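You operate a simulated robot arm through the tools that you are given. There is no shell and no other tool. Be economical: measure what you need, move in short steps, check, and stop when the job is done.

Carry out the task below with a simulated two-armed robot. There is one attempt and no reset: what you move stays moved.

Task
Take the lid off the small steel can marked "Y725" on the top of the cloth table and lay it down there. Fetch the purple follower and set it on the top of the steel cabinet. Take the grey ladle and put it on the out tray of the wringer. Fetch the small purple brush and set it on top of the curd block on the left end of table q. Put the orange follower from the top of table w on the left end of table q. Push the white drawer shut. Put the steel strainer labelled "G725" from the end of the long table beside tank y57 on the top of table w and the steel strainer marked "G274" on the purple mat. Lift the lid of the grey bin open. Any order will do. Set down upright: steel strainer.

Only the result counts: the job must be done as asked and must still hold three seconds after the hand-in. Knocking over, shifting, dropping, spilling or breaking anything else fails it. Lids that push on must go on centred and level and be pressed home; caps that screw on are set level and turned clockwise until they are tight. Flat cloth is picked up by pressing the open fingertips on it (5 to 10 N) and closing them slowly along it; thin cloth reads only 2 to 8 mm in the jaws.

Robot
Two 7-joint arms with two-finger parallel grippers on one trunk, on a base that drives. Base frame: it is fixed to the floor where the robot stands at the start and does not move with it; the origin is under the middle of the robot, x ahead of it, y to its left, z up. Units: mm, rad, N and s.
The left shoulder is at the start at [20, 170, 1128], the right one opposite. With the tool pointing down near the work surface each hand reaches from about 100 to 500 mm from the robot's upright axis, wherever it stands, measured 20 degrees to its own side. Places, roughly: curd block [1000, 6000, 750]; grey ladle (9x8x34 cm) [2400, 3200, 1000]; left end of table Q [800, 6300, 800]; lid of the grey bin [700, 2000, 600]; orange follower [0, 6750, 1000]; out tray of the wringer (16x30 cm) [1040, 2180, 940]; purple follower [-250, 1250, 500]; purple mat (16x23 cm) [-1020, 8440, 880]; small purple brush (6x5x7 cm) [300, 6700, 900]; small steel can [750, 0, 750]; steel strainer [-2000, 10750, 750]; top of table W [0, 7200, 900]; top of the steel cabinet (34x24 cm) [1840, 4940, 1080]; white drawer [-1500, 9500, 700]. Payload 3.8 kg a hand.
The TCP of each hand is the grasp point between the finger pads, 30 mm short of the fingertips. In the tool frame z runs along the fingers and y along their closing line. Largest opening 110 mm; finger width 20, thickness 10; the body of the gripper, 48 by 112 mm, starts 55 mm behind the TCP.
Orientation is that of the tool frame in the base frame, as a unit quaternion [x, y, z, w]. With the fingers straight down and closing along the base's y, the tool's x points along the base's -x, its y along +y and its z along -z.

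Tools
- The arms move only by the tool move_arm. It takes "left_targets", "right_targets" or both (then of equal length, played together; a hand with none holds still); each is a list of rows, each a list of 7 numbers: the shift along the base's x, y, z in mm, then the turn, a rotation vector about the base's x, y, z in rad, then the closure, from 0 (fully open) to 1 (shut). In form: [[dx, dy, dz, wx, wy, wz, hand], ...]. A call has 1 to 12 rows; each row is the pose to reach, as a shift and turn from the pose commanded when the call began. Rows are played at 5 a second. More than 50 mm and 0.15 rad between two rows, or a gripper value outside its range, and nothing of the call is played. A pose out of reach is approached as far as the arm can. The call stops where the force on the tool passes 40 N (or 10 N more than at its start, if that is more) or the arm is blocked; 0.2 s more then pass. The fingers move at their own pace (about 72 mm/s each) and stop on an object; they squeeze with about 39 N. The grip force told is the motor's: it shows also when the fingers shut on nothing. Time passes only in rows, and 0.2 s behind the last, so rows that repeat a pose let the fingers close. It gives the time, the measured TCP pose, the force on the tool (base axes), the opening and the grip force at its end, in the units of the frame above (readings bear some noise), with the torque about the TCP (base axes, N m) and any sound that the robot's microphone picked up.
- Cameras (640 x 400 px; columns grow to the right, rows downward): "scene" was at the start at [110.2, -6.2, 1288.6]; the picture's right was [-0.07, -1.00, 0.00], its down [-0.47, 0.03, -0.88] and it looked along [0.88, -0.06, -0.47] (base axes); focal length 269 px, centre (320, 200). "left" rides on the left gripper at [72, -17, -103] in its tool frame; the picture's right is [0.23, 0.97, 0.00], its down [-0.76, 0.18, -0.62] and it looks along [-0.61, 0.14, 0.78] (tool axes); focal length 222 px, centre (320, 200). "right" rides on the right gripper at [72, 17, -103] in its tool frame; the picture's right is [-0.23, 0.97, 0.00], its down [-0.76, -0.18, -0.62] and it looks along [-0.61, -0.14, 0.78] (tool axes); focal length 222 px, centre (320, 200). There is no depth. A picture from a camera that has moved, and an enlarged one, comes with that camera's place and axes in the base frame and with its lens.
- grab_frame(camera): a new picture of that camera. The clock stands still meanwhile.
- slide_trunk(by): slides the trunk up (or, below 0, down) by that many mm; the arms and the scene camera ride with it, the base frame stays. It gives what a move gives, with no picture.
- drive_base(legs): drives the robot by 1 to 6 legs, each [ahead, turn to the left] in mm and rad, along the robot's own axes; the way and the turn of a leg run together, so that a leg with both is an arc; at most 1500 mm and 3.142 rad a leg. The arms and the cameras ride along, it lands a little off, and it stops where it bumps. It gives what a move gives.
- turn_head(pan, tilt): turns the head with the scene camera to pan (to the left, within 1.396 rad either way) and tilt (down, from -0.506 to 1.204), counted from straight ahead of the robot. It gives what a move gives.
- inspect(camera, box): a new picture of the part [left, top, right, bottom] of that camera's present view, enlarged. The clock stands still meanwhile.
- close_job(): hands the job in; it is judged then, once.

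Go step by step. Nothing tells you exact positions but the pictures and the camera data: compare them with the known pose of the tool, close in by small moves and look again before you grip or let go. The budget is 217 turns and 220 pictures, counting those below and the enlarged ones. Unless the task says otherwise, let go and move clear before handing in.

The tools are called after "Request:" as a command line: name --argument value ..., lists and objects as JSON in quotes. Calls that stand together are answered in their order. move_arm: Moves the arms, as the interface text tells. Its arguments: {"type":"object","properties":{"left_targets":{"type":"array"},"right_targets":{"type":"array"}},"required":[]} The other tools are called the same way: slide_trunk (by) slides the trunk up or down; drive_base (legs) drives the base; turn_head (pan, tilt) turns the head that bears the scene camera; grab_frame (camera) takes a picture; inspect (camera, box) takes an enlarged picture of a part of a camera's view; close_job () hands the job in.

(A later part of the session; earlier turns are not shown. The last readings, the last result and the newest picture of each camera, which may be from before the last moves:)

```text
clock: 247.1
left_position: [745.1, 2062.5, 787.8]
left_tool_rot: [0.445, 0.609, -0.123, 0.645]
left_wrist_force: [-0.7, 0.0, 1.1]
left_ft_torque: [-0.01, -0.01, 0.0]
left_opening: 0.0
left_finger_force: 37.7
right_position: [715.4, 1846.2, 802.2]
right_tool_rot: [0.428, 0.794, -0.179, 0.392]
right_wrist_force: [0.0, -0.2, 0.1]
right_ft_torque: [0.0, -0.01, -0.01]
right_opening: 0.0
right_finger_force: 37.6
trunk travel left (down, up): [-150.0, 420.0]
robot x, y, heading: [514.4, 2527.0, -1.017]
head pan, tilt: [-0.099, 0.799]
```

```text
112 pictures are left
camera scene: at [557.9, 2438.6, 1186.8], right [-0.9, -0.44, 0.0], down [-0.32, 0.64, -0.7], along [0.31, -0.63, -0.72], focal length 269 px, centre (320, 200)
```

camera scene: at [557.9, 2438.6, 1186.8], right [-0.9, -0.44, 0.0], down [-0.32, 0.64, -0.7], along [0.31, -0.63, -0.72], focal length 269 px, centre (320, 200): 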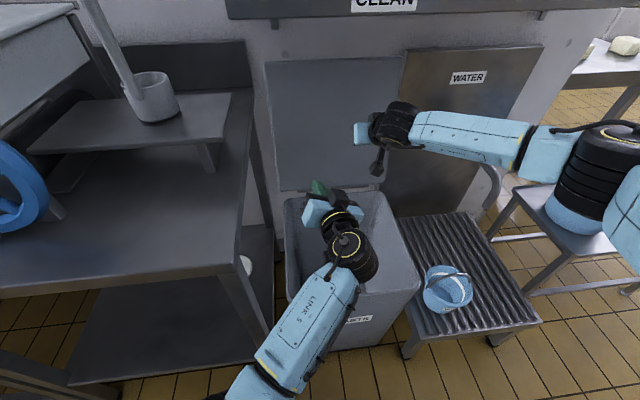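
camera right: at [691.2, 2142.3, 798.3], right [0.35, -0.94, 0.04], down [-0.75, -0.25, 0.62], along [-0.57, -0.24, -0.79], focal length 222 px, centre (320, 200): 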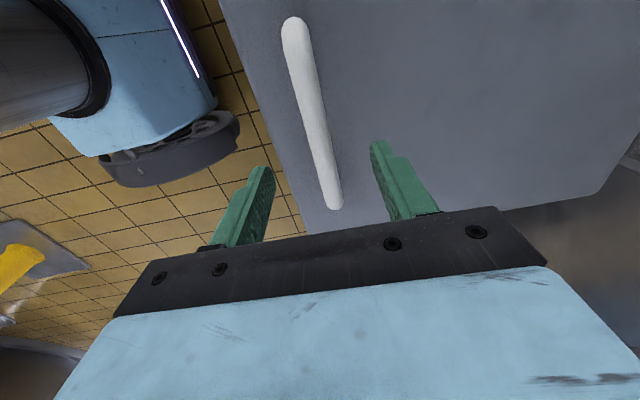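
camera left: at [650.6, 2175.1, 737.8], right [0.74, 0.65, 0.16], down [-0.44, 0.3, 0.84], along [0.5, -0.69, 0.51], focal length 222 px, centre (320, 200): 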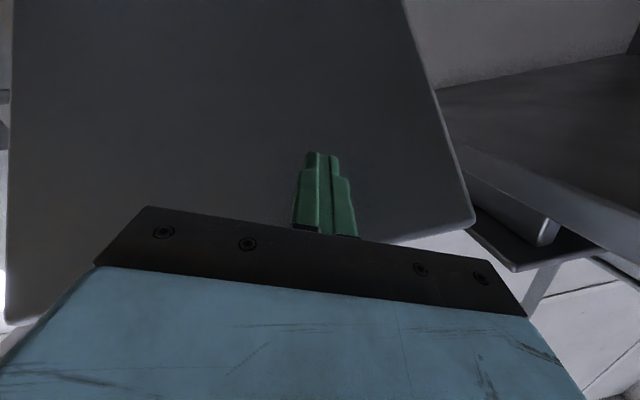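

The lid hit its stop and stays open. Retract the right hand back out, then the left upward and back.

Request:
move_arm --right_targets '[[-20, 34, 0, 0, 0, 0, 1], [-40, 68, 5, 0, 0, 0, 1], [-60, 102, 10, 0, 0, 0, 1], [-85, 133, 15, 0, 0, 0, 1], [-110, 164, 25, 0, 0, 0, 1], [-140, 190, 40, 0, 0, 0, 1], [-175, 210, 60, 0, 0, 0, 1], [-210, 225, 85, 0, 0, 0, 1]]' --left_targets '[[0, 0, 20, 0, 0, 0, 1], [0, 5, 45, 0, 0, 0, 1], [0, 15, 75, 0, 0, 0, 1], [0, 30, 105, 0, 0, 0, 1], [0, 50, 130, 0, 0, 0, 1], [-5, 75, 145, 0, 0, 0, 1], [-10, 105, 155, 0, 0, 0, 1], [-15, 135, 160, 0, 0, 0, 1]]'

Request:
drive_base --legs '[[-550, 0]]'

Request:
grab_frame --camera "scene"

```text
clock: 249.1
left_position: [745.5, 2192.8, 973.8]
left_tool_rot: [0.427, 0.576, -0.113, 0.687]
left_wrist_force: [0.7, -0.8, -0.1]
left_ft_torque: [0.03, 0.05, 0.01]
left_opening: 0.0
left_finger_force: 37.7
right_position: [517.2, 2048.2, 882.0]
right_tool_rot: [0.428, 0.795, -0.178, 0.391]
right_wrist_force: [-0.2, 0.4, 0.0]
right_ft_torque: [-0.02, -0.01, -0.02]
right_opening: 0.0
right_finger_force: 37.2
right hand out of reach, approached as far as the arm can: row 8
trunk travel left (down, up): [-150.0, 420.0]
robot x, y, heading: [513.2, 2526.0, -1.015]
head pan, tilt: [-0.099, 0.799]
stopped in row 8 (left hand): the arm was blocked; the commanded pose is now the measured one
```

```text
clock: 252.3
left_position: [458.1, 2654.4, 973.3]
left_tool_rot: [0.424, 0.579, -0.11, 0.688]
left_wrist_force: [0.3, 0.2, 0.2]
left_ft_torque: [-0.01, 0.0, -0.01]
left_opening: 0.0
left_finger_force: 37.3
right_position: [231.0, 2510.1, 882.7]
right_tool_rot: [0.425, 0.797, -0.176, 0.392]
right_wrist_force: [-0.2, -0.2, 0.1]
right_ft_torque: [-0.02, 0.0, -0.02]
right_opening: 0.0
right_finger_force: 38.0
trunk travel left (down, up): [-150.0, 420.0]
robot x, y, heading: [224.5, 2993.4, -1.004]
head pan, tilt: [-0.099, 0.799]
```

```text
111 pictures are left
camera scene: at [268.6, 2900.0, 1186.8], right [-0.89, -0.45, 0.0], down [-0.32, 0.64, -0.7], along [0.31, -0.62, -0.72], focal length 269 px, centre (320, 200)
```

scene: 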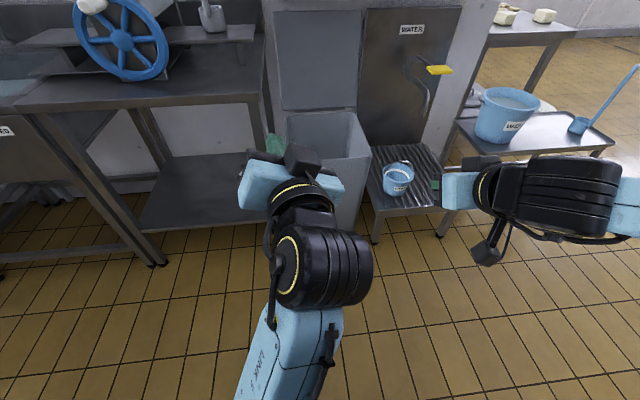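

Lid stays open. Now raise the trunk, straighten the left arm forward and set the right hand to point down again.

Request:
slide_trunk --by 200

Request:
move_arm --left_targets '[[31, -25, 0, 0, 0, 0, 0.5], [62, -50, 0, 0, 0, 0, 0.5], [93, -75, 0, 0, 0, 0, 0.5], [124, -100, 0, 0, 0, 0, 0.5], [155, -125, 0, 0, 0, 0, 0.5], [186, -150, 0, 0, 0, 0, 0.5], [217, -175, 0, 0, 0, 0, 0.5], [245, -199, 0, 0, 0, 0, 0.5]]' --right_targets '[[0, 0, 10, 0.095, 0.06, 0, 0.5], [0, 0, 20, 0.19, 0.12, 0, 0.3], [0, 0, 30, 0.285, 0.18, 0, 0], [0, 0, 40, 0.38, 0.24, 0, 0], [0, 0, 50, 0.475, 0.3, 0, 0], [0, 0, 60, 0.57, 0.36, 0, 0], [0, 0, 70, 0.665, 0.42, 0, 0], [0, 0, 80, 0.76, 0.48, 0, 0]]'

Request:
move_arm --left_targets '[[0, 0, 0, 0.079, -0.124, 0, 0.5], [0, 0, 0, 0.158, -0.248, 0, 0.5], [0, 0, 0, 0.237, -0.372, 0, 0.5], [0, 0, 0, 0.316, -0.496, 0, 0.5], [0, 0, 0, 0.395, -0.62, 0, 0.5], [0, 0, 0, 0.474, -0.744, 0, 0.5], [0, 0, 0, 0.553, -0.868, 0, 0.5], [0, 0, 0, 0.632, -0.992, 0, 0.5], [0, 0, 0, 0.711, -1.116, 0, 0.5], [0, 0, 0, 0.79, -1.24, 0, 0.5], [0, 0, 0, 0.869, -1.364, 0, 0.5], [0, 0, 0, 0.948, -1.488, 0, 0.5]]'

Request:
grab_frame --camera "scene"

```text
clock: 254.4
left_position: [458.5, 2655.6, 1172.8]
left_tool_rot: [0.424, 0.579, -0.11, 0.688]
left_wrist_force: [-0.8, -0.9, 0.4]
left_ft_torque: [-0.01, 0.01, -0.03]
left_opening: 0.2
left_finger_force: 37.7
right_position: [230.6, 2509.3, 1083.1]
right_tool_rot: [0.424, 0.797, -0.177, 0.393]
right_wrist_force: [-0.4, 0.5, 0.8]
right_ft_torque: [0.03, 0.02, 0.01]
right_opening: 0.0
right_finger_force: 37.2
trunk travel left (down, up): [-350.0, 220.0]
robot x, y, heading: [222.1, 2991.4, -1.004]
head pan, tilt: [-0.099, 0.799]
```

```text
clock: 256.2
left_position: [701.6, 2454.5, 1174.6]
left_tool_rot: [0.424, 0.579, -0.112, 0.687]
left_wrist_force: [0.9, -0.5, 0.7]
left_ft_torque: [0.01, 0.04, 0.0]
left_opening: 55.1
left_finger_force: 0.0
right_position: [232.5, 2509.3, 1162.1]
right_tool_rot: [0.486, 0.873, 0.035, 0.012]
right_wrist_force: [0.4, -0.1, 0.2]
right_ft_torque: [0.0, -0.01, 0.0]
right_opening: 110.0
right_finger_force: 0.0
trunk travel left (down, up): [-350.0, 220.0]
robot x, y, heading: [222.8, 2991.4, -1.004]
head pan, tilt: [-0.099, 0.799]
```

```text
clock: 258.9
left_position: [703.7, 2456.4, 1173.7]
left_tool_rot: [0.628, -0.035, 0.448, 0.636]
left_wrist_force: [0.3, -0.5, -1.2]
left_ft_torque: [0.0, 0.01, 0.02]
left_opening: 55.2
left_finger_force: 0.0
right_position: [231.6, 2510.1, 1162.5]
right_tool_rot: [0.486, 0.873, 0.036, 0.011]
right_wrist_force: [1.2, 0.5, -0.1]
right_ft_torque: [0.03, 0.01, 0.03]
right_opening: 110.1
right_finger_force: 0.2
trunk travel left (down, up): [-350.0, 220.0]
robot x, y, heading: [220.0, 2991.6, -1.006]
head pan, tilt: [-0.099, 0.799]
```

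```text
110 pictures are left
camera scene: at [268.9, 2900.0, 1386.7], right [-0.89, -0.45, 0.0], down [-0.32, 0.64, -0.7], along [0.31, -0.62, -0.72], focal length 269 px, centre (320, 200)
```

scene: 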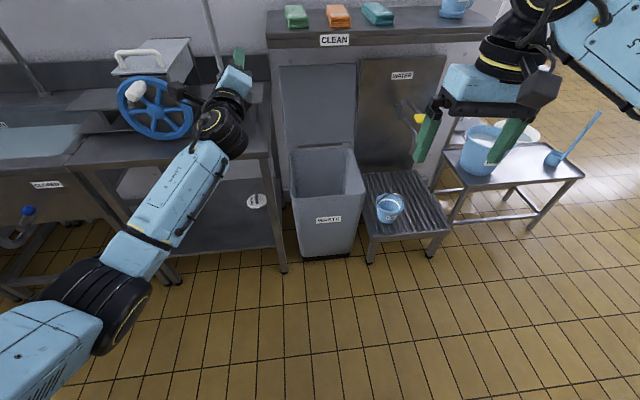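

Rolling swung the left elbow outward as hoped. Retract with this roll kept so the elbow bends outward.

Request:
move_arm --left_targets '[[-15, 38, 0, 0, 0, 0, 0.2], [-30, 76, 0, 0, 0, 0, 0], [-45, 114, 0, 0, 0, 0, 0], [-60, 152, 0, 0, 0, 0, 0], [-75, 190, 0, 0, 0, 0, 0]]'

Request:
move_arm --left_targets '[[0, 0, 0, -0.079, 0.124, 0, 0], [0, 0, 0, -0.158, 0.248, 0, 0], [0, 0, 0, -0.237, 0.372, 0, 0], [0, 0, 0, -0.316, 0.496, 0, 0], [0, 0, 0, -0.395, 0.62, 0, 0], [0, 0, 0, -0.474, 0.744, 0, 0], [0, 0, 0, -0.553, 0.868, 0, 0], [0, 0, 0, -0.632, 0.992, 0, 0], [0, 0, 0, -0.711, 1.116, 0, 0], [0, 0, 0, -0.79, 1.24, 0, 0], [0, 0, 0, -0.869, 1.364, 0, 0], [0, 0, 0, -0.948, 1.488, 0, 0]]'

Request:
grab_frame --camera "scene"

```text
clock: 260.1
left_position: [626.3, 2648.6, 1174.8]
left_tool_rot: [0.628, -0.034, 0.446, 0.637]
left_wrist_force: [0.4, 0.1, -0.5]
left_ft_torque: [-0.01, -0.01, -0.03]
left_opening: 110.2
left_finger_force: 0.0
right_position: [230.9, 2510.3, 1163.9]
right_tool_rot: [0.485, 0.874, 0.035, 0.012]
right_wrist_force: [0.6, 0.1, 0.0]
right_ft_torque: [-0.05, 0.0, 0.0]
right_opening: 109.8
right_finger_force: 0.1
trunk travel left (down, up): [-350.0, 220.0]
robot x, y, heading: [225.2, 2991.3, -1.006]
head pan, tilt: [-0.099, 0.799]
```

```text
clock: 262.6
left_position: [630.9, 2646.6, 1171.2]
left_tool_rot: [0.427, 0.577, -0.106, 0.688]
left_wrist_force: [0.9, -0.2, -0.3]
left_ft_torque: [0.0, -0.02, -0.04]
left_opening: 109.9
left_finger_force: 0.0
right_position: [231.5, 2509.7, 1162.5]
right_tool_rot: [0.486, 0.873, 0.035, 0.012]
right_wrist_force: [1.1, 0.0, 0.2]
right_ft_torque: [0.0, 0.01, 0.0]
right_opening: 110.1
right_finger_force: 0.0
trunk travel left (down, up): [-350.0, 220.0]
robot x, y, heading: [221.6, 2991.5, -1.005]
head pan, tilt: [-0.099, 0.799]
```

```text
109 pictures are left
camera scene: at [268.7, 2899.8, 1386.7], right [-0.89, -0.45, 0.0], down [-0.32, 0.64, -0.7], along [0.31, -0.62, -0.72], focal length 269 px, centre (320, 200)
```

scene: 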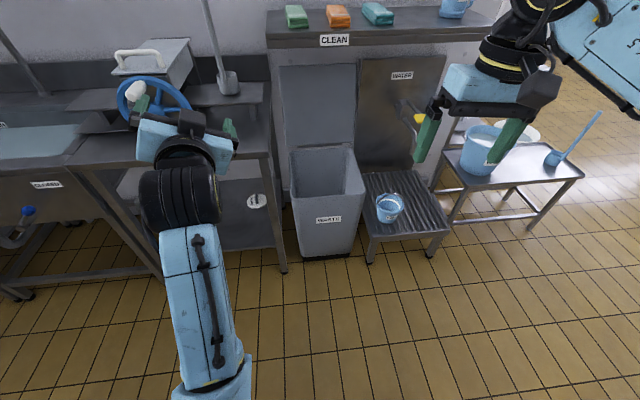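

Unrolling pulled the elbow back in. Instead: roll again, then pitch the hand down from the rolled state, and undo the remaining yaw about the vertical.

Request:
move_arm --left_targets '[[0, 0, 0, 0.079, -0.124, 0, 0], [0, 0, 0, 0.158, -0.248, 0, 0], [0, 0, 0, 0.237, -0.372, 0, 0], [0, 0, 0, 0.316, -0.496, 0, 0], [0, 0, 0, 0.395, -0.62, 0, 0], [0, 0, 0, 0.474, -0.744, 0, 0], [0, 0, 0, 0.553, -0.868, 0, 0], [0, 0, 0, 0.632, -0.992, 0, 0], [0, 0, 0, 0.711, -1.116, 0, 0], [0, 0, 0, 0.79, -1.24, 0, 0], [0, 0, 0, 0.869, -1.364, 0, 0], [0, 0, 0, 0.948, -1.488, 0, 0]]'

Request:
move_arm --left_targets '[[0, 0, 5, 0.118, 0.075, 0, 0], [0, 5, 10, 0.236, 0.15, 0, 0], [0, 10, 15, 0.354, 0.225, 0, 0], [0, 15, 20, 0.472, 0.3, 0, 0], [0, 20, 25, 0.59, 0.375, 0, 0], [0, 25, 30, 0.708, 0.45, 0, 0], [0, 30, 35, 0.826, 0.525, 0, 0], [0, 35, 40, 0.944, 0.6, 0, 0], [0, 40, 45, 1.062, 0.675, 0, 0], [0, 40, 50, 1.18, 0.75, 0, 0]]'

Request:
grab_frame --camera "scene"

```text
clock: 265.2
left_position: [628.2, 2645.9, 1176.1]
left_tool_rot: [0.627, -0.036, 0.447, 0.637]
left_wrist_force: [-0.6, 0.2, 0.3]
left_ft_torque: [-0.03, 0.03, -0.02]
left_opening: 110.1
left_finger_force: 0.0
right_position: [232.5, 2509.9, 1163.0]
right_tool_rot: [0.485, 0.874, 0.035, 0.013]
right_wrist_force: [-0.3, -0.3, -0.3]
right_ft_torque: [-0.01, 0.01, 0.01]
right_opening: 110.1
right_finger_force: 0.0
trunk travel left (down, up): [-350.0, 220.0]
robot x, y, heading: [223.2, 2989.8, -1.004]
head pan, tilt: [-0.099, 0.799]
```

```text
clock: 267.4
left_position: [628.8, 2688.4, 1224.3]
left_tool_rot: [0.981, -0.048, 0.106, 0.158]
left_wrist_force: [-0.9, -0.2, 0.2]
left_ft_torque: [-0.02, -0.01, -0.02]
left_opening: 110.0
left_finger_force: 0.1
right_position: [230.9, 2509.5, 1163.2]
right_tool_rot: [0.485, 0.874, 0.036, 0.013]
right_wrist_force: [-0.2, 0.4, 0.6]
right_ft_torque: [-0.01, -0.01, 0.0]
right_opening: 110.1
right_finger_force: 0.1
trunk travel left (down, up): [-350.0, 220.0]
robot x, y, heading: [222.3, 2992.7, -1.006]
head pan, tilt: [-0.099, 0.799]
```

```text
108 pictures are left
camera scene: at [268.5, 2899.5, 1386.7], right [-0.89, -0.45, 0.0], down [-0.32, 0.64, -0.7], along [0.31, -0.62, -0.72], focal length 269 px, centre (320, 200)
```

scene: 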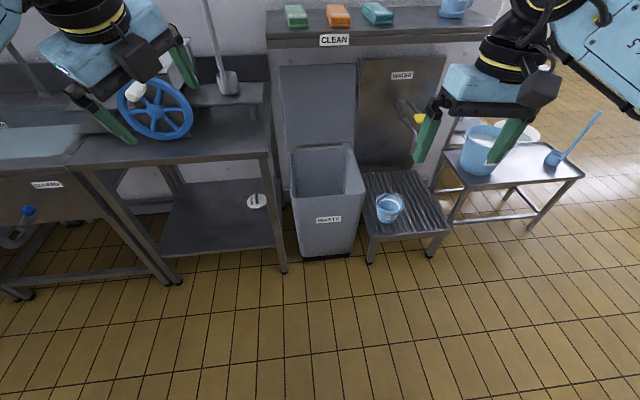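

The left forearm now comes from upper left with the hand down. Turn the hand the remaining 2.25 rad to its normal orientation.

Request:
move_arm --left_targets '[[0, 0, 0, -0.003, 0.029, 0.138, 0], [0, 0, 0, -0.005, 0.059, 0.275, 0], [0, 0, 0, -0.008, 0.088, 0.413, 0], [0, 0, 0, -0.01, 0.118, 0.55, 0], [0, 0, 0, -0.013, 0.147, 0.688, 0], [0, 0, 0, -0.015, 0.177, 0.825, 0], [0, 0, 0, -0.018, 0.206, 0.963, 0], [0, 0, 0, -0.02, 0.236, 1.1, 0], [0, 0, 0, -0.023, 0.265, 1.238, 0], [0, 0, 0, -0.025, 0.295, 1.375, 0], [0, 0, 0, -0.028, 0.324, 1.513, 0], [0, 0, 0, -0.03, 0.354, 1.65, 0]]'

Request:
move_arm --left_targets '[[0, 0, 0, -0.003, 0.03, 0.138, 0], [0, 0, 0, -0.005, 0.059, 0.275, 0], [0, 0, 0, -0.008, 0.088, 0.413, 0], [0, 0, 0, -0.01, 0.118, 0.55, 0]]'

Request:
grab_frame --camera "scene"

```text
clock: 270.1
left_position: [628.4, 2687.7, 1223.8]
left_tool_rot: [0.7, 0.711, 0.034, 0.048]
left_wrist_force: [-0.5, -0.2, 0.1]
left_ft_torque: [-0.01, -0.02, -0.02]
left_opening: 109.8
left_finger_force: 0.0
right_position: [231.5, 2511.0, 1163.2]
right_tool_rot: [0.486, 0.873, 0.034, 0.012]
right_wrist_force: [-0.6, -0.6, -1.0]
right_ft_torque: [0.01, -0.04, 0.0]
right_opening: 110.0
right_finger_force: 0.1
trunk travel left (down, up): [-350.0, 220.0]
robot x, y, heading: [223.8, 2989.7, -1.009]
head pan, tilt: [-0.099, 0.799]
```

```text
clock: 271.1
left_position: [628.4, 2687.0, 1224.3]
left_tool_rot: [0.482, 0.876, 0.002, 0.001]
left_wrist_force: [0.6, -0.6, 0.6]
left_ft_torque: [0.0, 0.02, -0.02]
left_opening: 110.0
left_finger_force: 0.0
right_position: [232.5, 2510.5, 1163.1]
right_tool_rot: [0.486, 0.873, 0.034, 0.012]
right_wrist_force: [-0.5, 0.1, 0.3]
right_ft_torque: [-0.02, -0.01, 0.0]
right_opening: 110.1
right_finger_force: 0.0
trunk travel left (down, up): [-350.0, 220.0]
robot x, y, heading: [223.3, 2989.9, -1.002]
head pan, tilt: [-0.099, 0.799]
```

```text
107 pictures are left
camera scene: at [268.8, 2899.9, 1386.7], right [-0.89, -0.45, 0.0], down [-0.32, 0.64, -0.7], along [0.31, -0.62, -0.72], focal length 269 px, centre (320, 200)
```

scene: 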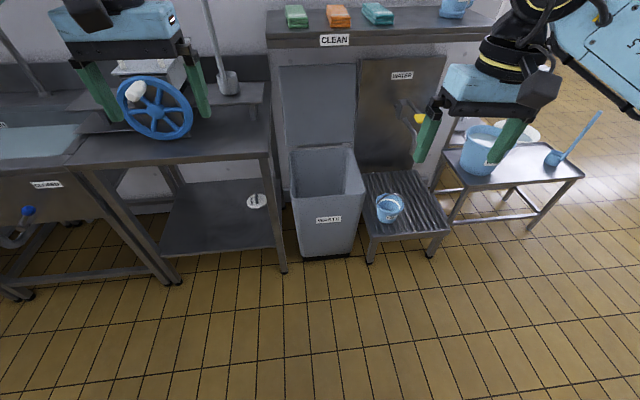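

Both arms are in good posture. Next, the tables Q and W to the north: turn and drive there, then look.

Request:
drive_base --legs '[[0, 2.67], [1500, 0], [500, 0], [0, -0.6]]'

Request:
turn_head --pan 0 --tilt 0.35

Request:
grab_frame --camera "scene"

```text
clock: 288.9
left_position: [103.6, 5457.2, 1224.0]
left_tool_rot: [-0.503, 0.864, 0.0, -0.001]
left_wrist_force: [0.5, -0.2, 0.7]
left_ft_torque: [-0.03, 0.02, 0.02]
left_opening: 110.0
left_finger_force: 0.0
right_position: [445.3, 5191.7, 1162.3]
right_tool_rot: [-0.5, 0.865, 0.029, -0.023]
right_wrist_force: [-0.1, -0.4, 0.0]
right_ft_torque: [-0.01, 0.03, 0.0]
right_opening: 109.9
right_finger_force: 0.1
trunk travel left (down, up): [-350.0, 220.0]
robot x, y, heading: [21.3, 4964.3, 1.059]
head pan, tilt: [-0.099, 0.799]
```

```text
clock: 289.8
left_position: [102.2, 5457.8, 1222.8]
left_tool_rot: [-0.503, 0.864, -0.001, -0.001]
left_wrist_force: [-0.3, 0.1, -0.3]
left_ft_torque: [0.0, -0.01, 0.0]
left_opening: 110.0
left_finger_force: 0.1
right_position: [444.9, 5192.2, 1161.8]
right_tool_rot: [-0.5, 0.865, 0.029, -0.025]
right_wrist_force: [-0.3, -0.1, 0.6]
right_ft_torque: [0.01, 0.01, -0.04]
right_opening: 109.9
right_finger_force: 0.0
trunk travel left (down, up): [-350.0, 220.0]
robot x, y, heading: [25.3, 4956.8, 1.057]
head pan, tilt: [0.0, 0.351]
```

```text
106 pictures are left
camera scene: at [81.0, 5056.5, 1426.3], right [0.87, -0.49, 0.0], down [-0.17, -0.3, -0.94], along [0.46, 0.82, -0.34], focal length 269 px, centre (320, 200)
```

scene: 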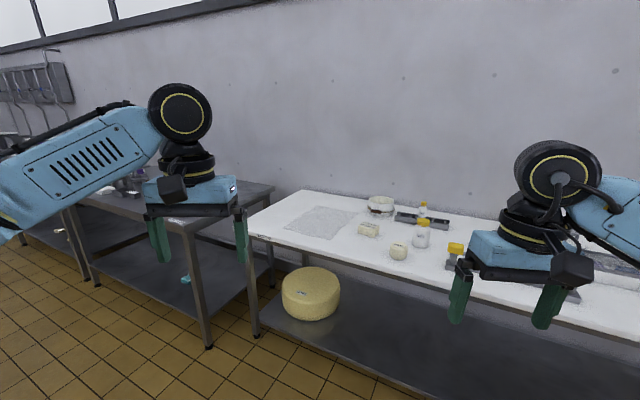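

White table (Q) ahead with curd blocks near its left end; steel table (W) to its left. Zoom both.

Request:
inspect --camera "scene" --box '[240, 160, 480, 320]'

Request:
drive_base --legs '[[0, 0.7]]'

Request:
grab_frame --camera "scene"

```text
2.50 times, centred on (360, 240) of scene
camera zoom: at [81.0, 5056.5, 1426.3], right [0.87, -0.49, 0.0], down [-0.17, -0.3, -0.94], along [0.46, 0.82, -0.34], focal length 672 px, centre (220, 100)
```

zoom: 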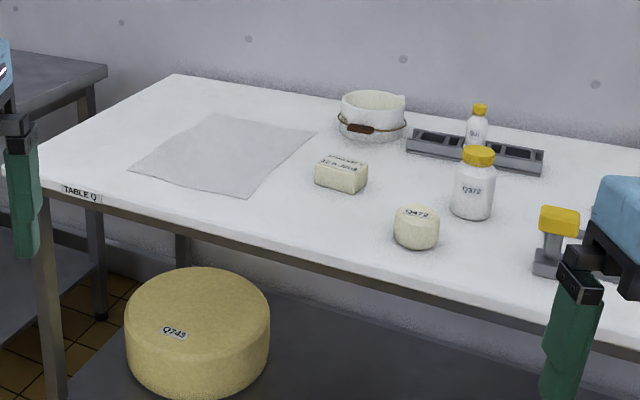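

```text
clock: 292.1
left_position: [-241.3, 5386.5, 1224.4]
left_tool_rot: [0.771, -0.637, 0.001, 0.002]
left_wrist_force: [-0.1, 0.1, 0.0]
left_ft_torque: [0.02, -0.02, -0.06]
left_opening: 110.1
left_finger_force: 0.1
right_position: [193.7, 5407.1, 1162.1]
right_tool_rot: [0.768, -0.639, -0.019, 0.033]
right_wrist_force: [0.1, 0.3, 0.0]
right_ft_torque: [0.02, -0.03, -0.01]
right_opening: 110.1
right_finger_force: 0.0
trunk travel left (down, up): [-350.0, 220.0]
robot x, y, heading: [24.8, 4962.2, 1.769]
head pan, tilt: [0.0, 0.351]
```

```text
104 pictures are left
camera scene: at [2.6, 5069.1, 1426.4], right [0.98, 0.19, 0.0], down [0.07, -0.34, -0.94], along [-0.18, 0.92, -0.34], focal length 269 px, centre (320, 200)
```

scene: 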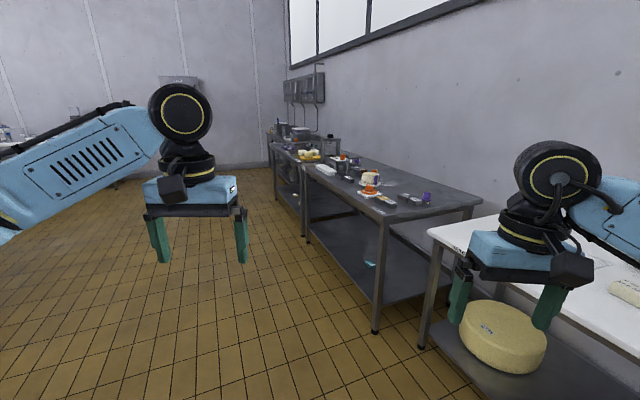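

Request:
inspect --camera "scene" --box '[280, 120, 480, 240]'

```text
3.20 times, centred on (380, 180) of scene
camera zoom: at [2.6, 5069.1, 1426.4], right [0.98, 0.19, 0.0], down [0.07, -0.34, -0.94], along [-0.18, 0.92, -0.34], focal length 860 px, centre (128, 264)
```

zoom: 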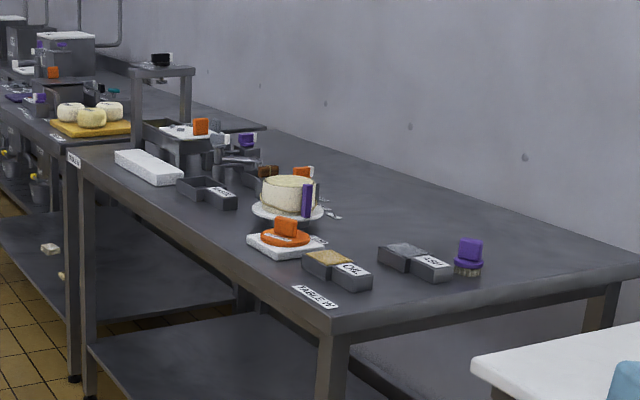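

Table W: the orange follower sits on a white board near its right end, the purple brush near its right end edge. I'll go to the notch between W and Q, facing the wall, to reach both.

Request:
drive_base --legs '[[0, -0.22], [905, 0], [0, -0.987]]'

Request:
turn_head --pan 0.3 --tilt 0.5

Request:
grab_frame --camera "scene"

```text
clock: 300.2
left_position: [362.7, 6286.2, 1224.4]
left_tool_rot: [-0.272, 0.962, 0.0, 0.0]
left_wrist_force: [-0.1, -0.3, -0.8]
left_ft_torque: [-0.02, 0.01, 0.02]
left_opening: 109.9
left_finger_force: 0.1
right_position: [535.4, 5888.9, 1163.7]
right_tool_rot: [-0.268, 0.963, 0.034, -0.016]
right_wrist_force: [-0.7, -1.0, -0.2]
right_ft_torque: [0.02, -0.03, -0.02]
right_opening: 110.1
right_finger_force: 0.1
trunk travel left (down, up): [-350.0, 220.0]
robot x, y, heading: [55.1, 5885.9, 0.553]
head pan, tilt: [0.0, 0.351]
```

```text
clock: 301.1
left_position: [363.7, 6287.5, 1223.7]
left_tool_rot: [-0.272, 0.962, 0.0, -0.002]
left_wrist_force: [0.1, -0.3, -0.1]
left_ft_torque: [0.01, 0.02, -0.01]
left_opening: 109.7
left_finger_force: 0.0
right_position: [534.5, 5888.8, 1162.5]
right_tool_rot: [-0.268, 0.963, 0.034, -0.016]
right_wrist_force: [-0.1, -0.4, -0.5]
right_ft_torque: [-0.02, 0.0, 0.02]
right_opening: 110.1
right_finger_force: 0.1
trunk travel left (down, up): [-350.0, 220.0]
robot x, y, heading: [51.8, 5887.8, 0.553]
head pan, tilt: [0.3, 0.499]
```

```text
102 pictures are left
camera scene: at [130.6, 5965.6, 1412.7], right [0.75, -0.66, 0.0], down [-0.31, -0.36, -0.88], along [0.58, 0.66, -0.48], focal length 269 px, centre (320, 200)
```

scene: 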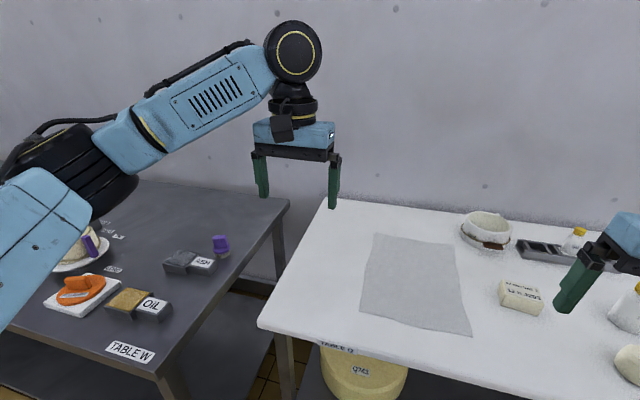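

Clear view now: brush ≈[323, 6612], orange follower ≈[-4, 6790], curd block ≈[880, 5992] and a free strip at Q's left end near [463, 6359]. Move ahead 160 and zoom on the brush.

Request:
drive_base --legs '[[155, 0]]'

Request:
turn_head --pan 0.5 --tilt 0.6

Request:
grab_frame --camera "scene"

Request:
grab_frame --camera "left"

```text
clock: 302.4
left_position: [493.6, 6365.8, 1224.6]
left_tool_rot: [-0.269, 0.963, 0.0, -0.002]
left_wrist_force: [0.4, 0.2, -0.6]
left_ft_torque: [0.0, 0.04, -0.01]
left_opening: 110.2
left_finger_force: 0.0
right_position: [662.9, 5966.6, 1163.6]
right_tool_rot: [-0.266, 0.963, 0.034, -0.015]
right_wrist_force: [0.9, -0.1, -0.5]
right_ft_torque: [-0.02, -0.01, 0.02]
right_opening: 109.8
right_finger_force: 0.1
trunk travel left (down, up): [-350.0, 220.0]
robot x, y, heading: [180.1, 5964.1, 0.553]
head pan, tilt: [0.3, 0.499]
```

```text
clock: 303.2
left_position: [492.1, 6364.4, 1224.7]
left_tool_rot: [-0.269, 0.963, 0.001, -0.002]
left_wrist_force: [0.4, 0.3, 0.1]
left_ft_torque: [0.05, -0.03, 0.01]
left_opening: 110.0
left_finger_force: 0.0
right_position: [662.9, 5966.0, 1163.0]
right_tool_rot: [-0.266, 0.963, 0.033, -0.015]
right_wrist_force: [-0.3, 0.4, -0.1]
right_ft_torque: [-0.04, 0.03, -0.03]
right_opening: 109.9
right_finger_force: 0.0
trunk travel left (down, up): [-350.0, 220.0]
robot x, y, heading: [182.1, 5964.3, 0.554]
head pan, tilt: [0.499, 0.6]
```

```text
101 pictures are left
camera scene: at [242.6, 6052.1, 1403.7], right [0.87, -0.5, 0.0], down [-0.28, -0.49, -0.83], along [0.41, 0.71, -0.56], focal length 269 px, centre (320, 200)
```

scene: 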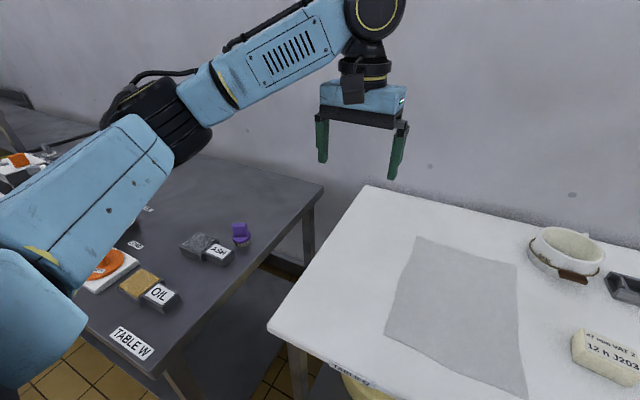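

```text
100 pictures are left
camera left: at [440.5, 6313.4, 1327.3], right [-0.7, 0.71, 0.0], down [0.56, 0.55, 0.62], along [0.44, 0.44, -0.78], focal length 222 px, centre (320, 200)
```

left: 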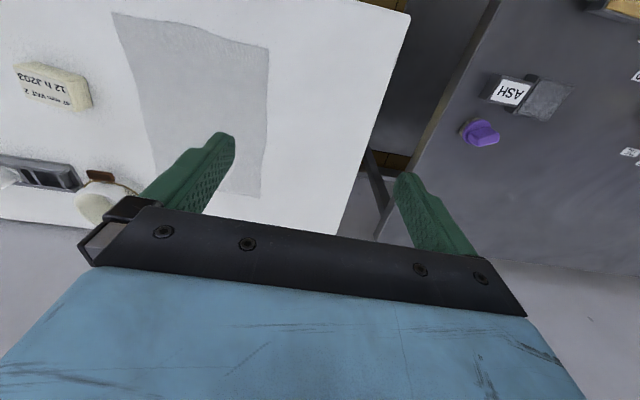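

Brush knob ≈[333, 6670, 889]. Lower the trunk 130 for better reach, move over it and look.

Request:
slide_trunk --by -130

Request:
move_arm --left_targets '[[-20, 38, 0, 0, 0, 0, 0], [-40, 76, 0, 0, 0, 0, 0], [-60, 114, 0, 0, 0, 0, 0], [-80, 152, 0, 0, 0, 0, 0], [-100, 190, 0, 0, 0, 0, 0], [-120, 228, 0, 0, 0, 0, 0], [-140, 266, -20, 0, 0, 0, 0], [-159, 303, -40, 0, 0, 0, 0]]'

Request:
grab_frame --camera "left"

```text
clock: 304.7
left_position: [492.7, 6364.1, 1095.1]
left_tool_rot: [-0.269, 0.963, 0.001, -0.001]
left_wrist_force: [0.0, 0.7, 0.5]
left_ft_torque: [0.0, 0.02, -0.01]
left_opening: 109.8
left_finger_force: 0.1
right_position: [662.8, 5964.4, 1033.0]
right_tool_rot: [-0.267, 0.963, 0.034, -0.016]
right_wrist_force: [0.2, 0.0, 0.7]
right_ft_torque: [-0.03, -0.02, -0.03]
right_opening: 110.3
right_finger_force: 0.0
trunk travel left (down, up): [-220.0, 350.0]
robot x, y, heading: [181.9, 5967.1, 0.553]
head pan, tilt: [0.499, 0.6]
```

```text
clock: 306.5
left_position: [333.3, 6669.4, 1052.2]
left_tool_rot: [-0.269, 0.963, 0.0, -0.001]
left_wrist_force: [0.3, -0.2, -1.0]
left_ft_torque: [0.0, -0.01, 0.04]
left_opening: 110.1
left_finger_force: 0.0
right_position: [661.1, 5965.7, 1032.1]
right_tool_rot: [-0.266, 0.963, 0.034, -0.016]
right_wrist_force: [0.5, 0.4, -0.3]
right_ft_torque: [0.0, -0.02, -0.02]
right_opening: 110.0
right_finger_force: 0.0
trunk travel left (down, up): [-220.0, 350.0]
robot x, y, heading: [182.1, 5960.9, 0.549]
head pan, tilt: [0.499, 0.6]
```

```text
99 pictures are left
camera left: at [281.6, 6617.6, 1155.5], right [-0.7, 0.72, 0.0], down [0.56, 0.55, 0.62], along [0.44, 0.44, -0.78], focal length 222 px, centre (320, 200)
```

left: 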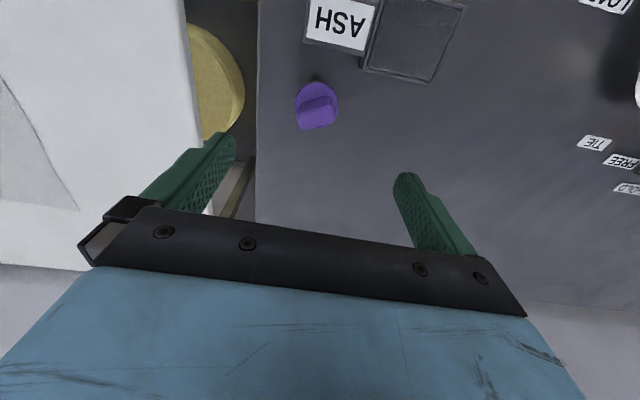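

Reached. The brush is nearly under the hand; zoom to see its knob.

Request:
inspect --camera "left" --box '[270, 60, 370, 150]'

Request:
inspect --camera "scene" --box '[160, 190, 290, 280]'

```text
4.44 times, centred on (320, 105) of left
camera zoom: at [281.6, 6617.6, 1155.5], right [-0.7, 0.72, 0.0], down [0.56, 0.55, 0.62], along [0.44, 0.44, -0.78], focal length 987 px, centre (320, 622)
```

zoom: 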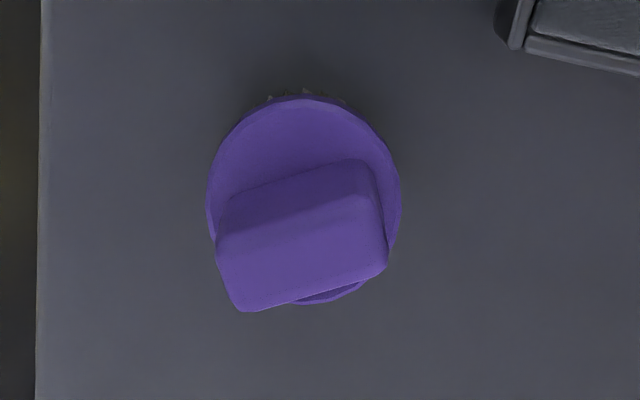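

```text
4.44 times, centred on (225, 235) of scene
camera zoom: at [242.7, 6052.7, 1273.6], right [0.87, -0.5, 0.0], down [-0.28, -0.49, -0.82], along [0.41, 0.71, -0.57], focal length 1194 px, centre (742, 44)
```

zoom: 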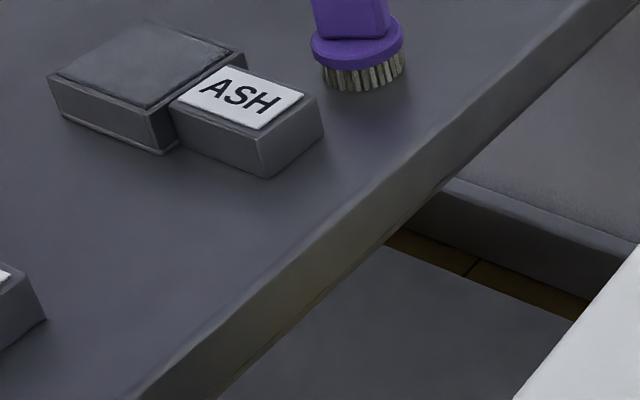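

The knob is a 39×16 mm bar, bearing ≈152°, centre ≈[340, 6672]. Turn 0.54 rad to grip it end to end and descend partway.

Request:
move_arm --left_targets '[[2, 1, -10, 0, 0, 0.14, 0.1], [4, 1, -25, 0, 0, 0.28, 0.2], [6, 2, -45, 0, 0, 0.42, 0.3], [7, 3, -70, 0, 0, 0.54, 0.35], [7, 3, -92, 0, 0, 0.54, 0.35]]'

Request:
inspect --camera "left" --box '[190, 40, 450, 240]'

Request:
inspect --camera "scene" --box '[160, 120, 290, 250]'

```text
clock: 307.7
left_position: [341.2, 6671.6, 961.5]
left_tool_rot: [-0.517, 0.856, -0.001, -0.002]
left_wrist_force: [-0.1, -0.1, -0.7]
left_ft_torque: [-0.01, 0.01, -0.01]
left_opening: 71.5
left_finger_force: 0.1
right_position: [662.8, 5965.5, 1033.0]
right_tool_rot: [-0.266, 0.963, 0.034, -0.015]
right_wrist_force: [-0.1, 1.1, -0.4]
right_ft_torque: [0.04, 0.0, -0.02]
right_opening: 110.0
right_finger_force: 0.0
trunk travel left (down, up): [-220.0, 350.0]
robot x, y, heading: [183.1, 5962.0, 0.551]
head pan, tilt: [0.499, 0.6]
```

```text
2.00 times, centred on (320, 140) of left
camera zoom: at [323.2, 6600.0, 1064.4], right [-0.97, 0.25, 0.0], down [0.2, 0.76, 0.62], along [0.15, 0.6, -0.78], focal length 444 px, centre (320, 320)
```

zoom: 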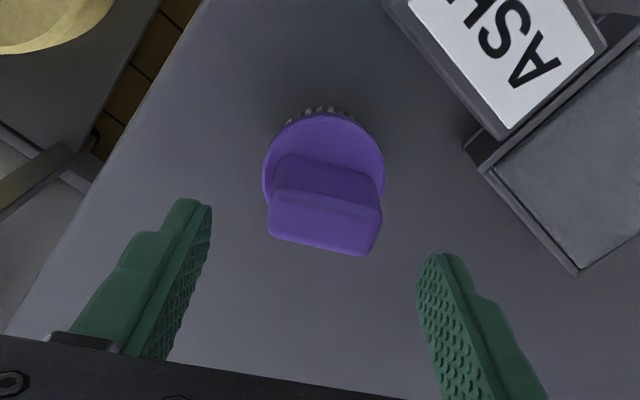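

```text
3.08 times, centred on (225, 185) of scene
camera zoom: at [242.8, 6052.5, 1273.6], right [0.87, -0.5, 0.0], down [-0.28, -0.49, -0.82], along [0.41, 0.71, -0.57], focal length 826 px, centre (612, 246)
```

zoom: 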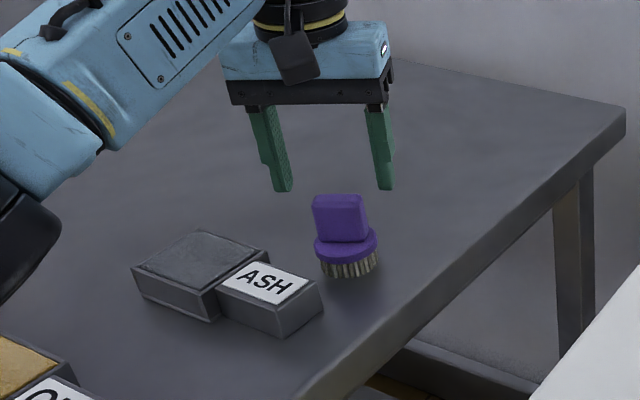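

Nearly centred; small correction (+4 mm in y, +0.1 rad), descend and close.

Request:
move_arm --left_targets '[[0, 4, -15, 0, 0, 0.1, 0.35], [0, 4, -30, 0, 0, 0.1, 0.4], [0, 4, -42, 0, 0, 0.1, 0.45], [0, 4, -42, 0, 0, 0.1, 0.7], [0, 4, -42, 0, 0, 0.1, 1], [0, 4, -42, 0, 0, 0.1, 1], [0, 4, -30, 0, 0, 0.1, 1], [0, 4, 0, 0, 0, 0.1, 1]]'

Request:
inspect --camera "scene" --box '[160, 120, 290, 250]'

```text
clock: 309.5
left_position: [342.1, 6674.3, 963.3]
left_tool_rot: [-0.558, 0.83, 0.0, -0.002]
left_wrist_force: [-0.2, 0.0, -1.2]
left_ft_torque: [0.01, 0.02, -0.02]
left_opening: 40.3
left_finger_force: 39.2
right_position: [662.6, 5964.3, 1032.9]
right_tool_rot: [-0.266, 0.963, 0.034, -0.015]
right_wrist_force: [0.3, 0.9, 0.6]
right_ft_torque: [0.01, 0.0, 0.04]
right_opening: 109.9
right_finger_force: 0.0
trunk travel left (down, up): [-220.0, 350.0]
robot x, y, heading: [182.6, 5966.4, 0.553]
head pan, tilt: [0.499, 0.6]
```

```text
3.08 times, centred on (225, 185) of scene
camera zoom: at [243.0, 6052.0, 1273.6], right [0.87, -0.5, 0.0], down [-0.28, -0.49, -0.83], along [0.41, 0.72, -0.56], focal length 826 px, centre (612, 246)
```

zoom: 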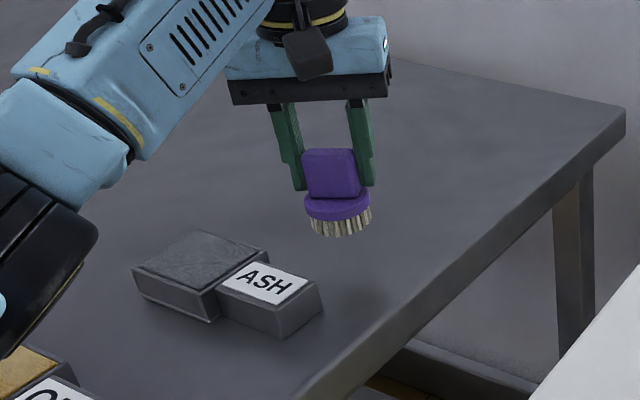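

Brush is in hand. Draw it in high over Q, then shift the base right along Q to the curd block.

Request:
move_arm --left_targets '[[5, -10, 40, 0, 0, 0, 1], [15, -40, 75, 0, 0, 0, 1], [30, -80, 100, 0, 0, 0, 1], [47, -122, 110, 0, 0, 0, 1], [64, -164, 115, 0, 0, 0, 1], [80, -206, 115, 0, 0, 0, 1], [94, -247, 115, 0, 0, 0, 1], [107, -287, 115, 0, 0, 0, 1]]'

Request:
drive_base --legs '[[-160, 0], [0, -1.57], [450, 0], [0, 1.57], [150, 0]]'

Request:
turn_head --pan 0.1 --tilt 0.6

Request:
grab_frame --camera "scene"

Request:
grab_frame --camera "left"

```text
clock: 311.3
left_position: [448.8, 6386.5, 1075.9]
left_tool_rot: [-0.559, 0.829, 0.002, -0.002]
left_wrist_force: [-0.4, -0.1, -0.1]
left_ft_torque: [0.03, 0.01, -0.02]
left_opening: 40.3
left_finger_force: 39.4
right_position: [663.3, 5965.4, 1032.7]
right_tool_rot: [-0.266, 0.963, 0.034, -0.015]
right_wrist_force: [0.6, -1.0, -0.1]
right_ft_torque: [0.0, 0.01, 0.02]
right_opening: 109.7
right_finger_force: 0.1
trunk travel left (down, up): [-220.0, 350.0]
robot x, y, heading: [183.8, 5963.2, 0.547]
head pan, tilt: [0.499, 0.6]
```

```text
clock: 323.7
left_position: [662.0, 6007.1, 1075.8]
left_tool_rot: [-0.563, 0.827, 0.001, -0.003]
left_wrist_force: [-0.5, 0.8, -1.0]
left_ft_torque: [-0.01, 0.01, -0.01]
left_opening: 39.3
left_finger_force: 38.8
right_position: [881.5, 5589.7, 1033.6]
right_tool_rot: [-0.27, 0.962, 0.033, -0.015]
right_wrist_force: [0.1, -0.2, 0.1]
right_ft_torque: [-0.01, 0.03, 0.04]
right_opening: 109.8
right_finger_force: 0.1
trunk travel left (down, up): [-220.0, 350.0]
robot x, y, heading: [399.7, 5580.6, 0.561]
head pan, tilt: [0.499, 0.6]
```

```text
clock: 324.6
left_position: [661.2, 6006.6, 1076.9]
left_tool_rot: [-0.563, 0.826, 0.0, -0.001]
left_wrist_force: [0.2, 0.1, 0.0]
left_ft_torque: [0.0, 0.0, 0.0]
left_opening: 39.5
left_finger_force: 38.9
right_position: [880.2, 5589.3, 1033.0]
right_tool_rot: [-0.271, 0.962, 0.033, -0.016]
right_wrist_force: [-0.3, -0.6, 0.1]
right_ft_torque: [0.0, 0.02, 0.02]
right_opening: 110.0
right_finger_force: 0.1
trunk travel left (down, up): [-220.0, 350.0]
robot x, y, heading: [401.7, 5582.8, 0.564]
head pan, tilt: [0.099, 0.6]
```

```text
93 pictures are left
camera scene: at [486.2, 5647.7, 1273.6], right [0.61, -0.79, 0.0], down [-0.45, -0.35, -0.83], along [0.65, 0.51, -0.56], focal length 269 px, centre (320, 200)
```

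scene: 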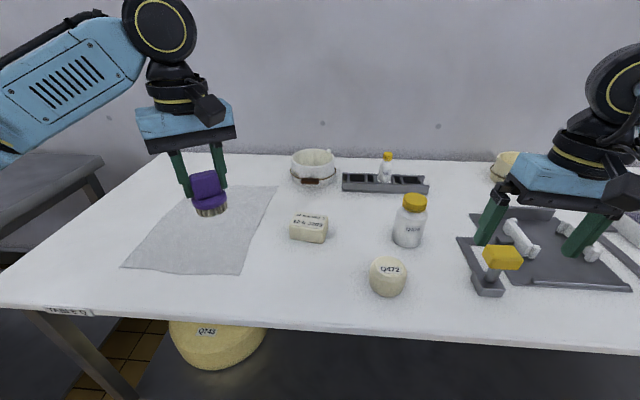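

```text
92 pictures are left
camera left: at [651.5, 5934.1, 1178.5], right [-0.99, 0.14, 0.0], down [0.12, 0.77, 0.62], along [0.09, 0.62, -0.78], focal length 222 px, centre (320, 200)
```

left: 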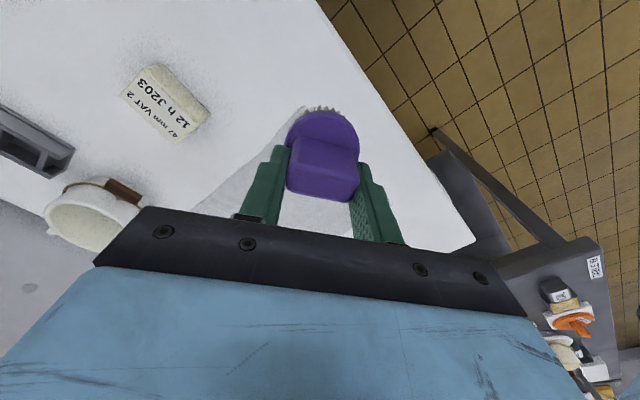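

Curd block top ≈[875, 5988, 850]. Move the base 35 mm closer and the brush above the block.

Request:
drive_base --legs '[[35, 0]]'

Request:
move_arm --left_targets '[[31, -6, 0, 0, 0, 0, 1], [62, -12, 0, 0, 0, 0, 1], [93, -18, 0, 0, 0, 0, 1], [124, -24, -20, 0, 0, 0, 1], [155, -31, -45, 0, 0, 0, 1], [184, -37, -75, 0, 0, 0, 1], [184, -37, -110, 0, 0, 0, 1]]'

Request:
inspect --camera "scene" --box '[230, 120, 410, 290]'

Request:
grab_frame --camera "left"

```text
clock: 325.5
left_position: [691.3, 6025.5, 1073.5]
left_tool_rot: [-0.563, 0.826, 0.0, -0.002]
left_wrist_force: [0.4, -0.6, -1.4]
left_ft_torque: [-0.02, 0.05, 0.01]
left_opening: 39.3
left_finger_force: 38.4
right_position: [910.9, 5608.4, 1033.5]
right_tool_rot: [-0.271, 0.962, 0.034, -0.017]
right_wrist_force: [0.3, 0.3, 0.6]
right_ft_torque: [0.0, 0.02, 0.03]
right_opening: 109.9
right_finger_force: 0.0
trunk travel left (down, up): [-220.0, 350.0]
robot x, y, heading: [433.2, 5598.7, 0.559]
head pan, tilt: [0.099, 0.6]
```

```text
clock: 327.1
left_position: [875.4, 5991.2, 965.9]
left_tool_rot: [-0.563, 0.827, 0.001, -0.001]
left_wrist_force: [0.0, -0.3, -0.3]
left_ft_torque: [-0.03, 0.03, -0.03]
left_opening: 39.1
left_finger_force: 38.8
right_position: [909.6, 5606.4, 1033.6]
right_tool_rot: [-0.272, 0.962, 0.033, -0.015]
right_wrist_force: [0.1, 0.5, -0.9]
right_ft_torque: [0.03, -0.05, -0.02]
right_opening: 110.0
right_finger_force: 0.1
trunk travel left (down, up): [-220.0, 350.0]
robot x, y, heading: [429.1, 5599.6, 0.561]
head pan, tilt: [0.099, 0.6]
```

```text
2.35 times, centred on (320, 205) of scene
camera zoom: at [515.2, 5666.3, 1273.6], right [0.61, -0.79, 0.0], down [-0.45, -0.35, -0.82], along [0.65, 0.51, -0.57], focal length 632 px, centre (320, 188)
```

zoom: 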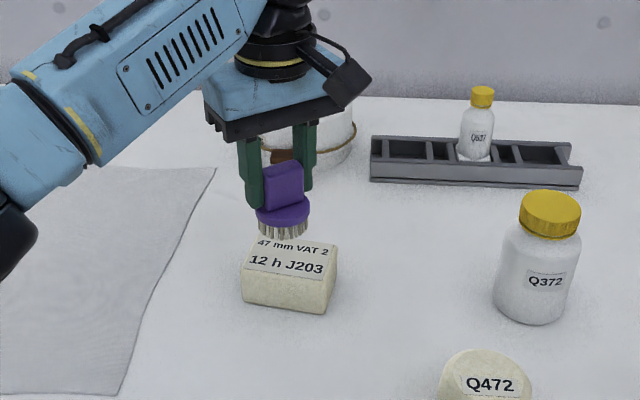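

```text
90 pictures are left
camera left: at [864.8, 5918.2, 1067.5], right [-0.99, 0.15, 0.0], down [0.11, 0.77, 0.62], along [0.09, 0.62, -0.78], focal length 222 px, centre (320, 200)
```

left: 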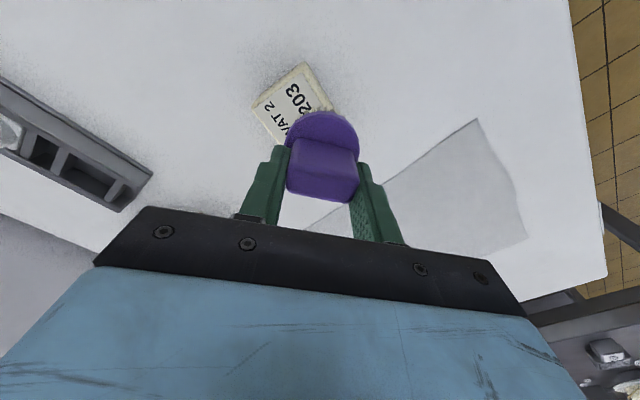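

Request:
inspect --camera "left" --box '[220, 40, 380, 170]'

```text
3.08 times, centred on (300, 105) of left
camera zoom: at [864.8, 5918.2, 1067.5], right [-0.99, 0.15, 0.0], down [0.11, 0.77, 0.62], along [0.09, 0.62, -0.78], focal length 684 px, centre (382, 492)
```

zoom: 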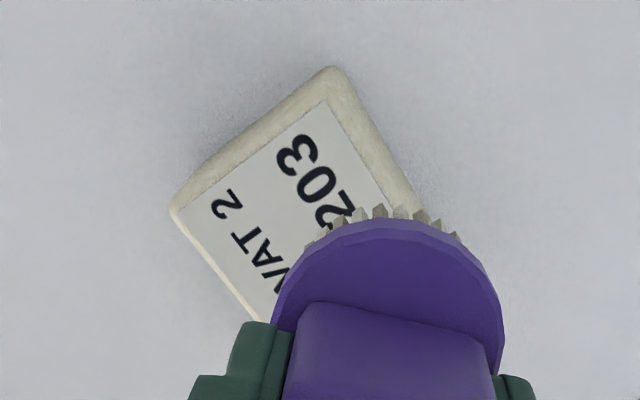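

The brush needs about +12, +9 mm to be centred on the block. Shift and lower.

Request:
move_arm --left_targets '[[12, 9, -5, 0, 0, 0, 1], [12, 9, -18, 0, 0, 0, 1], [12, 9, -24, 0, 0, 0, 1]]'

Request:
inspect --camera "scene" --box '[250, 140, 390, 270]'

```text
clock: 327.9
left_position: [886.9, 5998.2, 942.0]
left_tool_rot: [-0.563, 0.827, 0.0, -0.001]
left_wrist_force: [0.1, 0.5, -0.6]
left_ft_torque: [0.03, 0.01, -0.01]
left_opening: 39.3
left_finger_force: 39.3
right_position: [909.0, 5607.0, 1033.1]
right_tool_rot: [-0.272, 0.962, 0.034, -0.016]
right_wrist_force: [-1.0, -0.4, 0.9]
right_ft_torque: [-0.01, 0.0, 0.0]
right_opening: 110.0
right_finger_force: 0.1
trunk travel left (down, up): [-220.0, 350.0]
robot x, y, heading: [430.0, 5601.6, 0.559]
head pan, tilt: [0.099, 0.6]
```

```text
3.08 times, centred on (320, 205) of scene
camera zoom: at [515.4, 5665.7, 1273.6], right [0.61, -0.79, 0.0], down [-0.45, -0.35, -0.83], along [0.65, 0.51, -0.56], focal length 826 px, centre (320, 185)
```

zoom: 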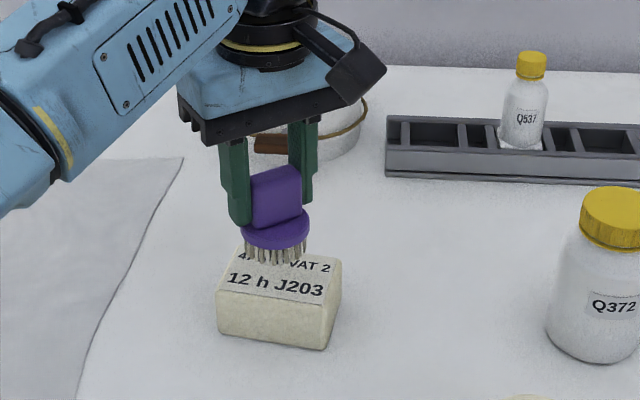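

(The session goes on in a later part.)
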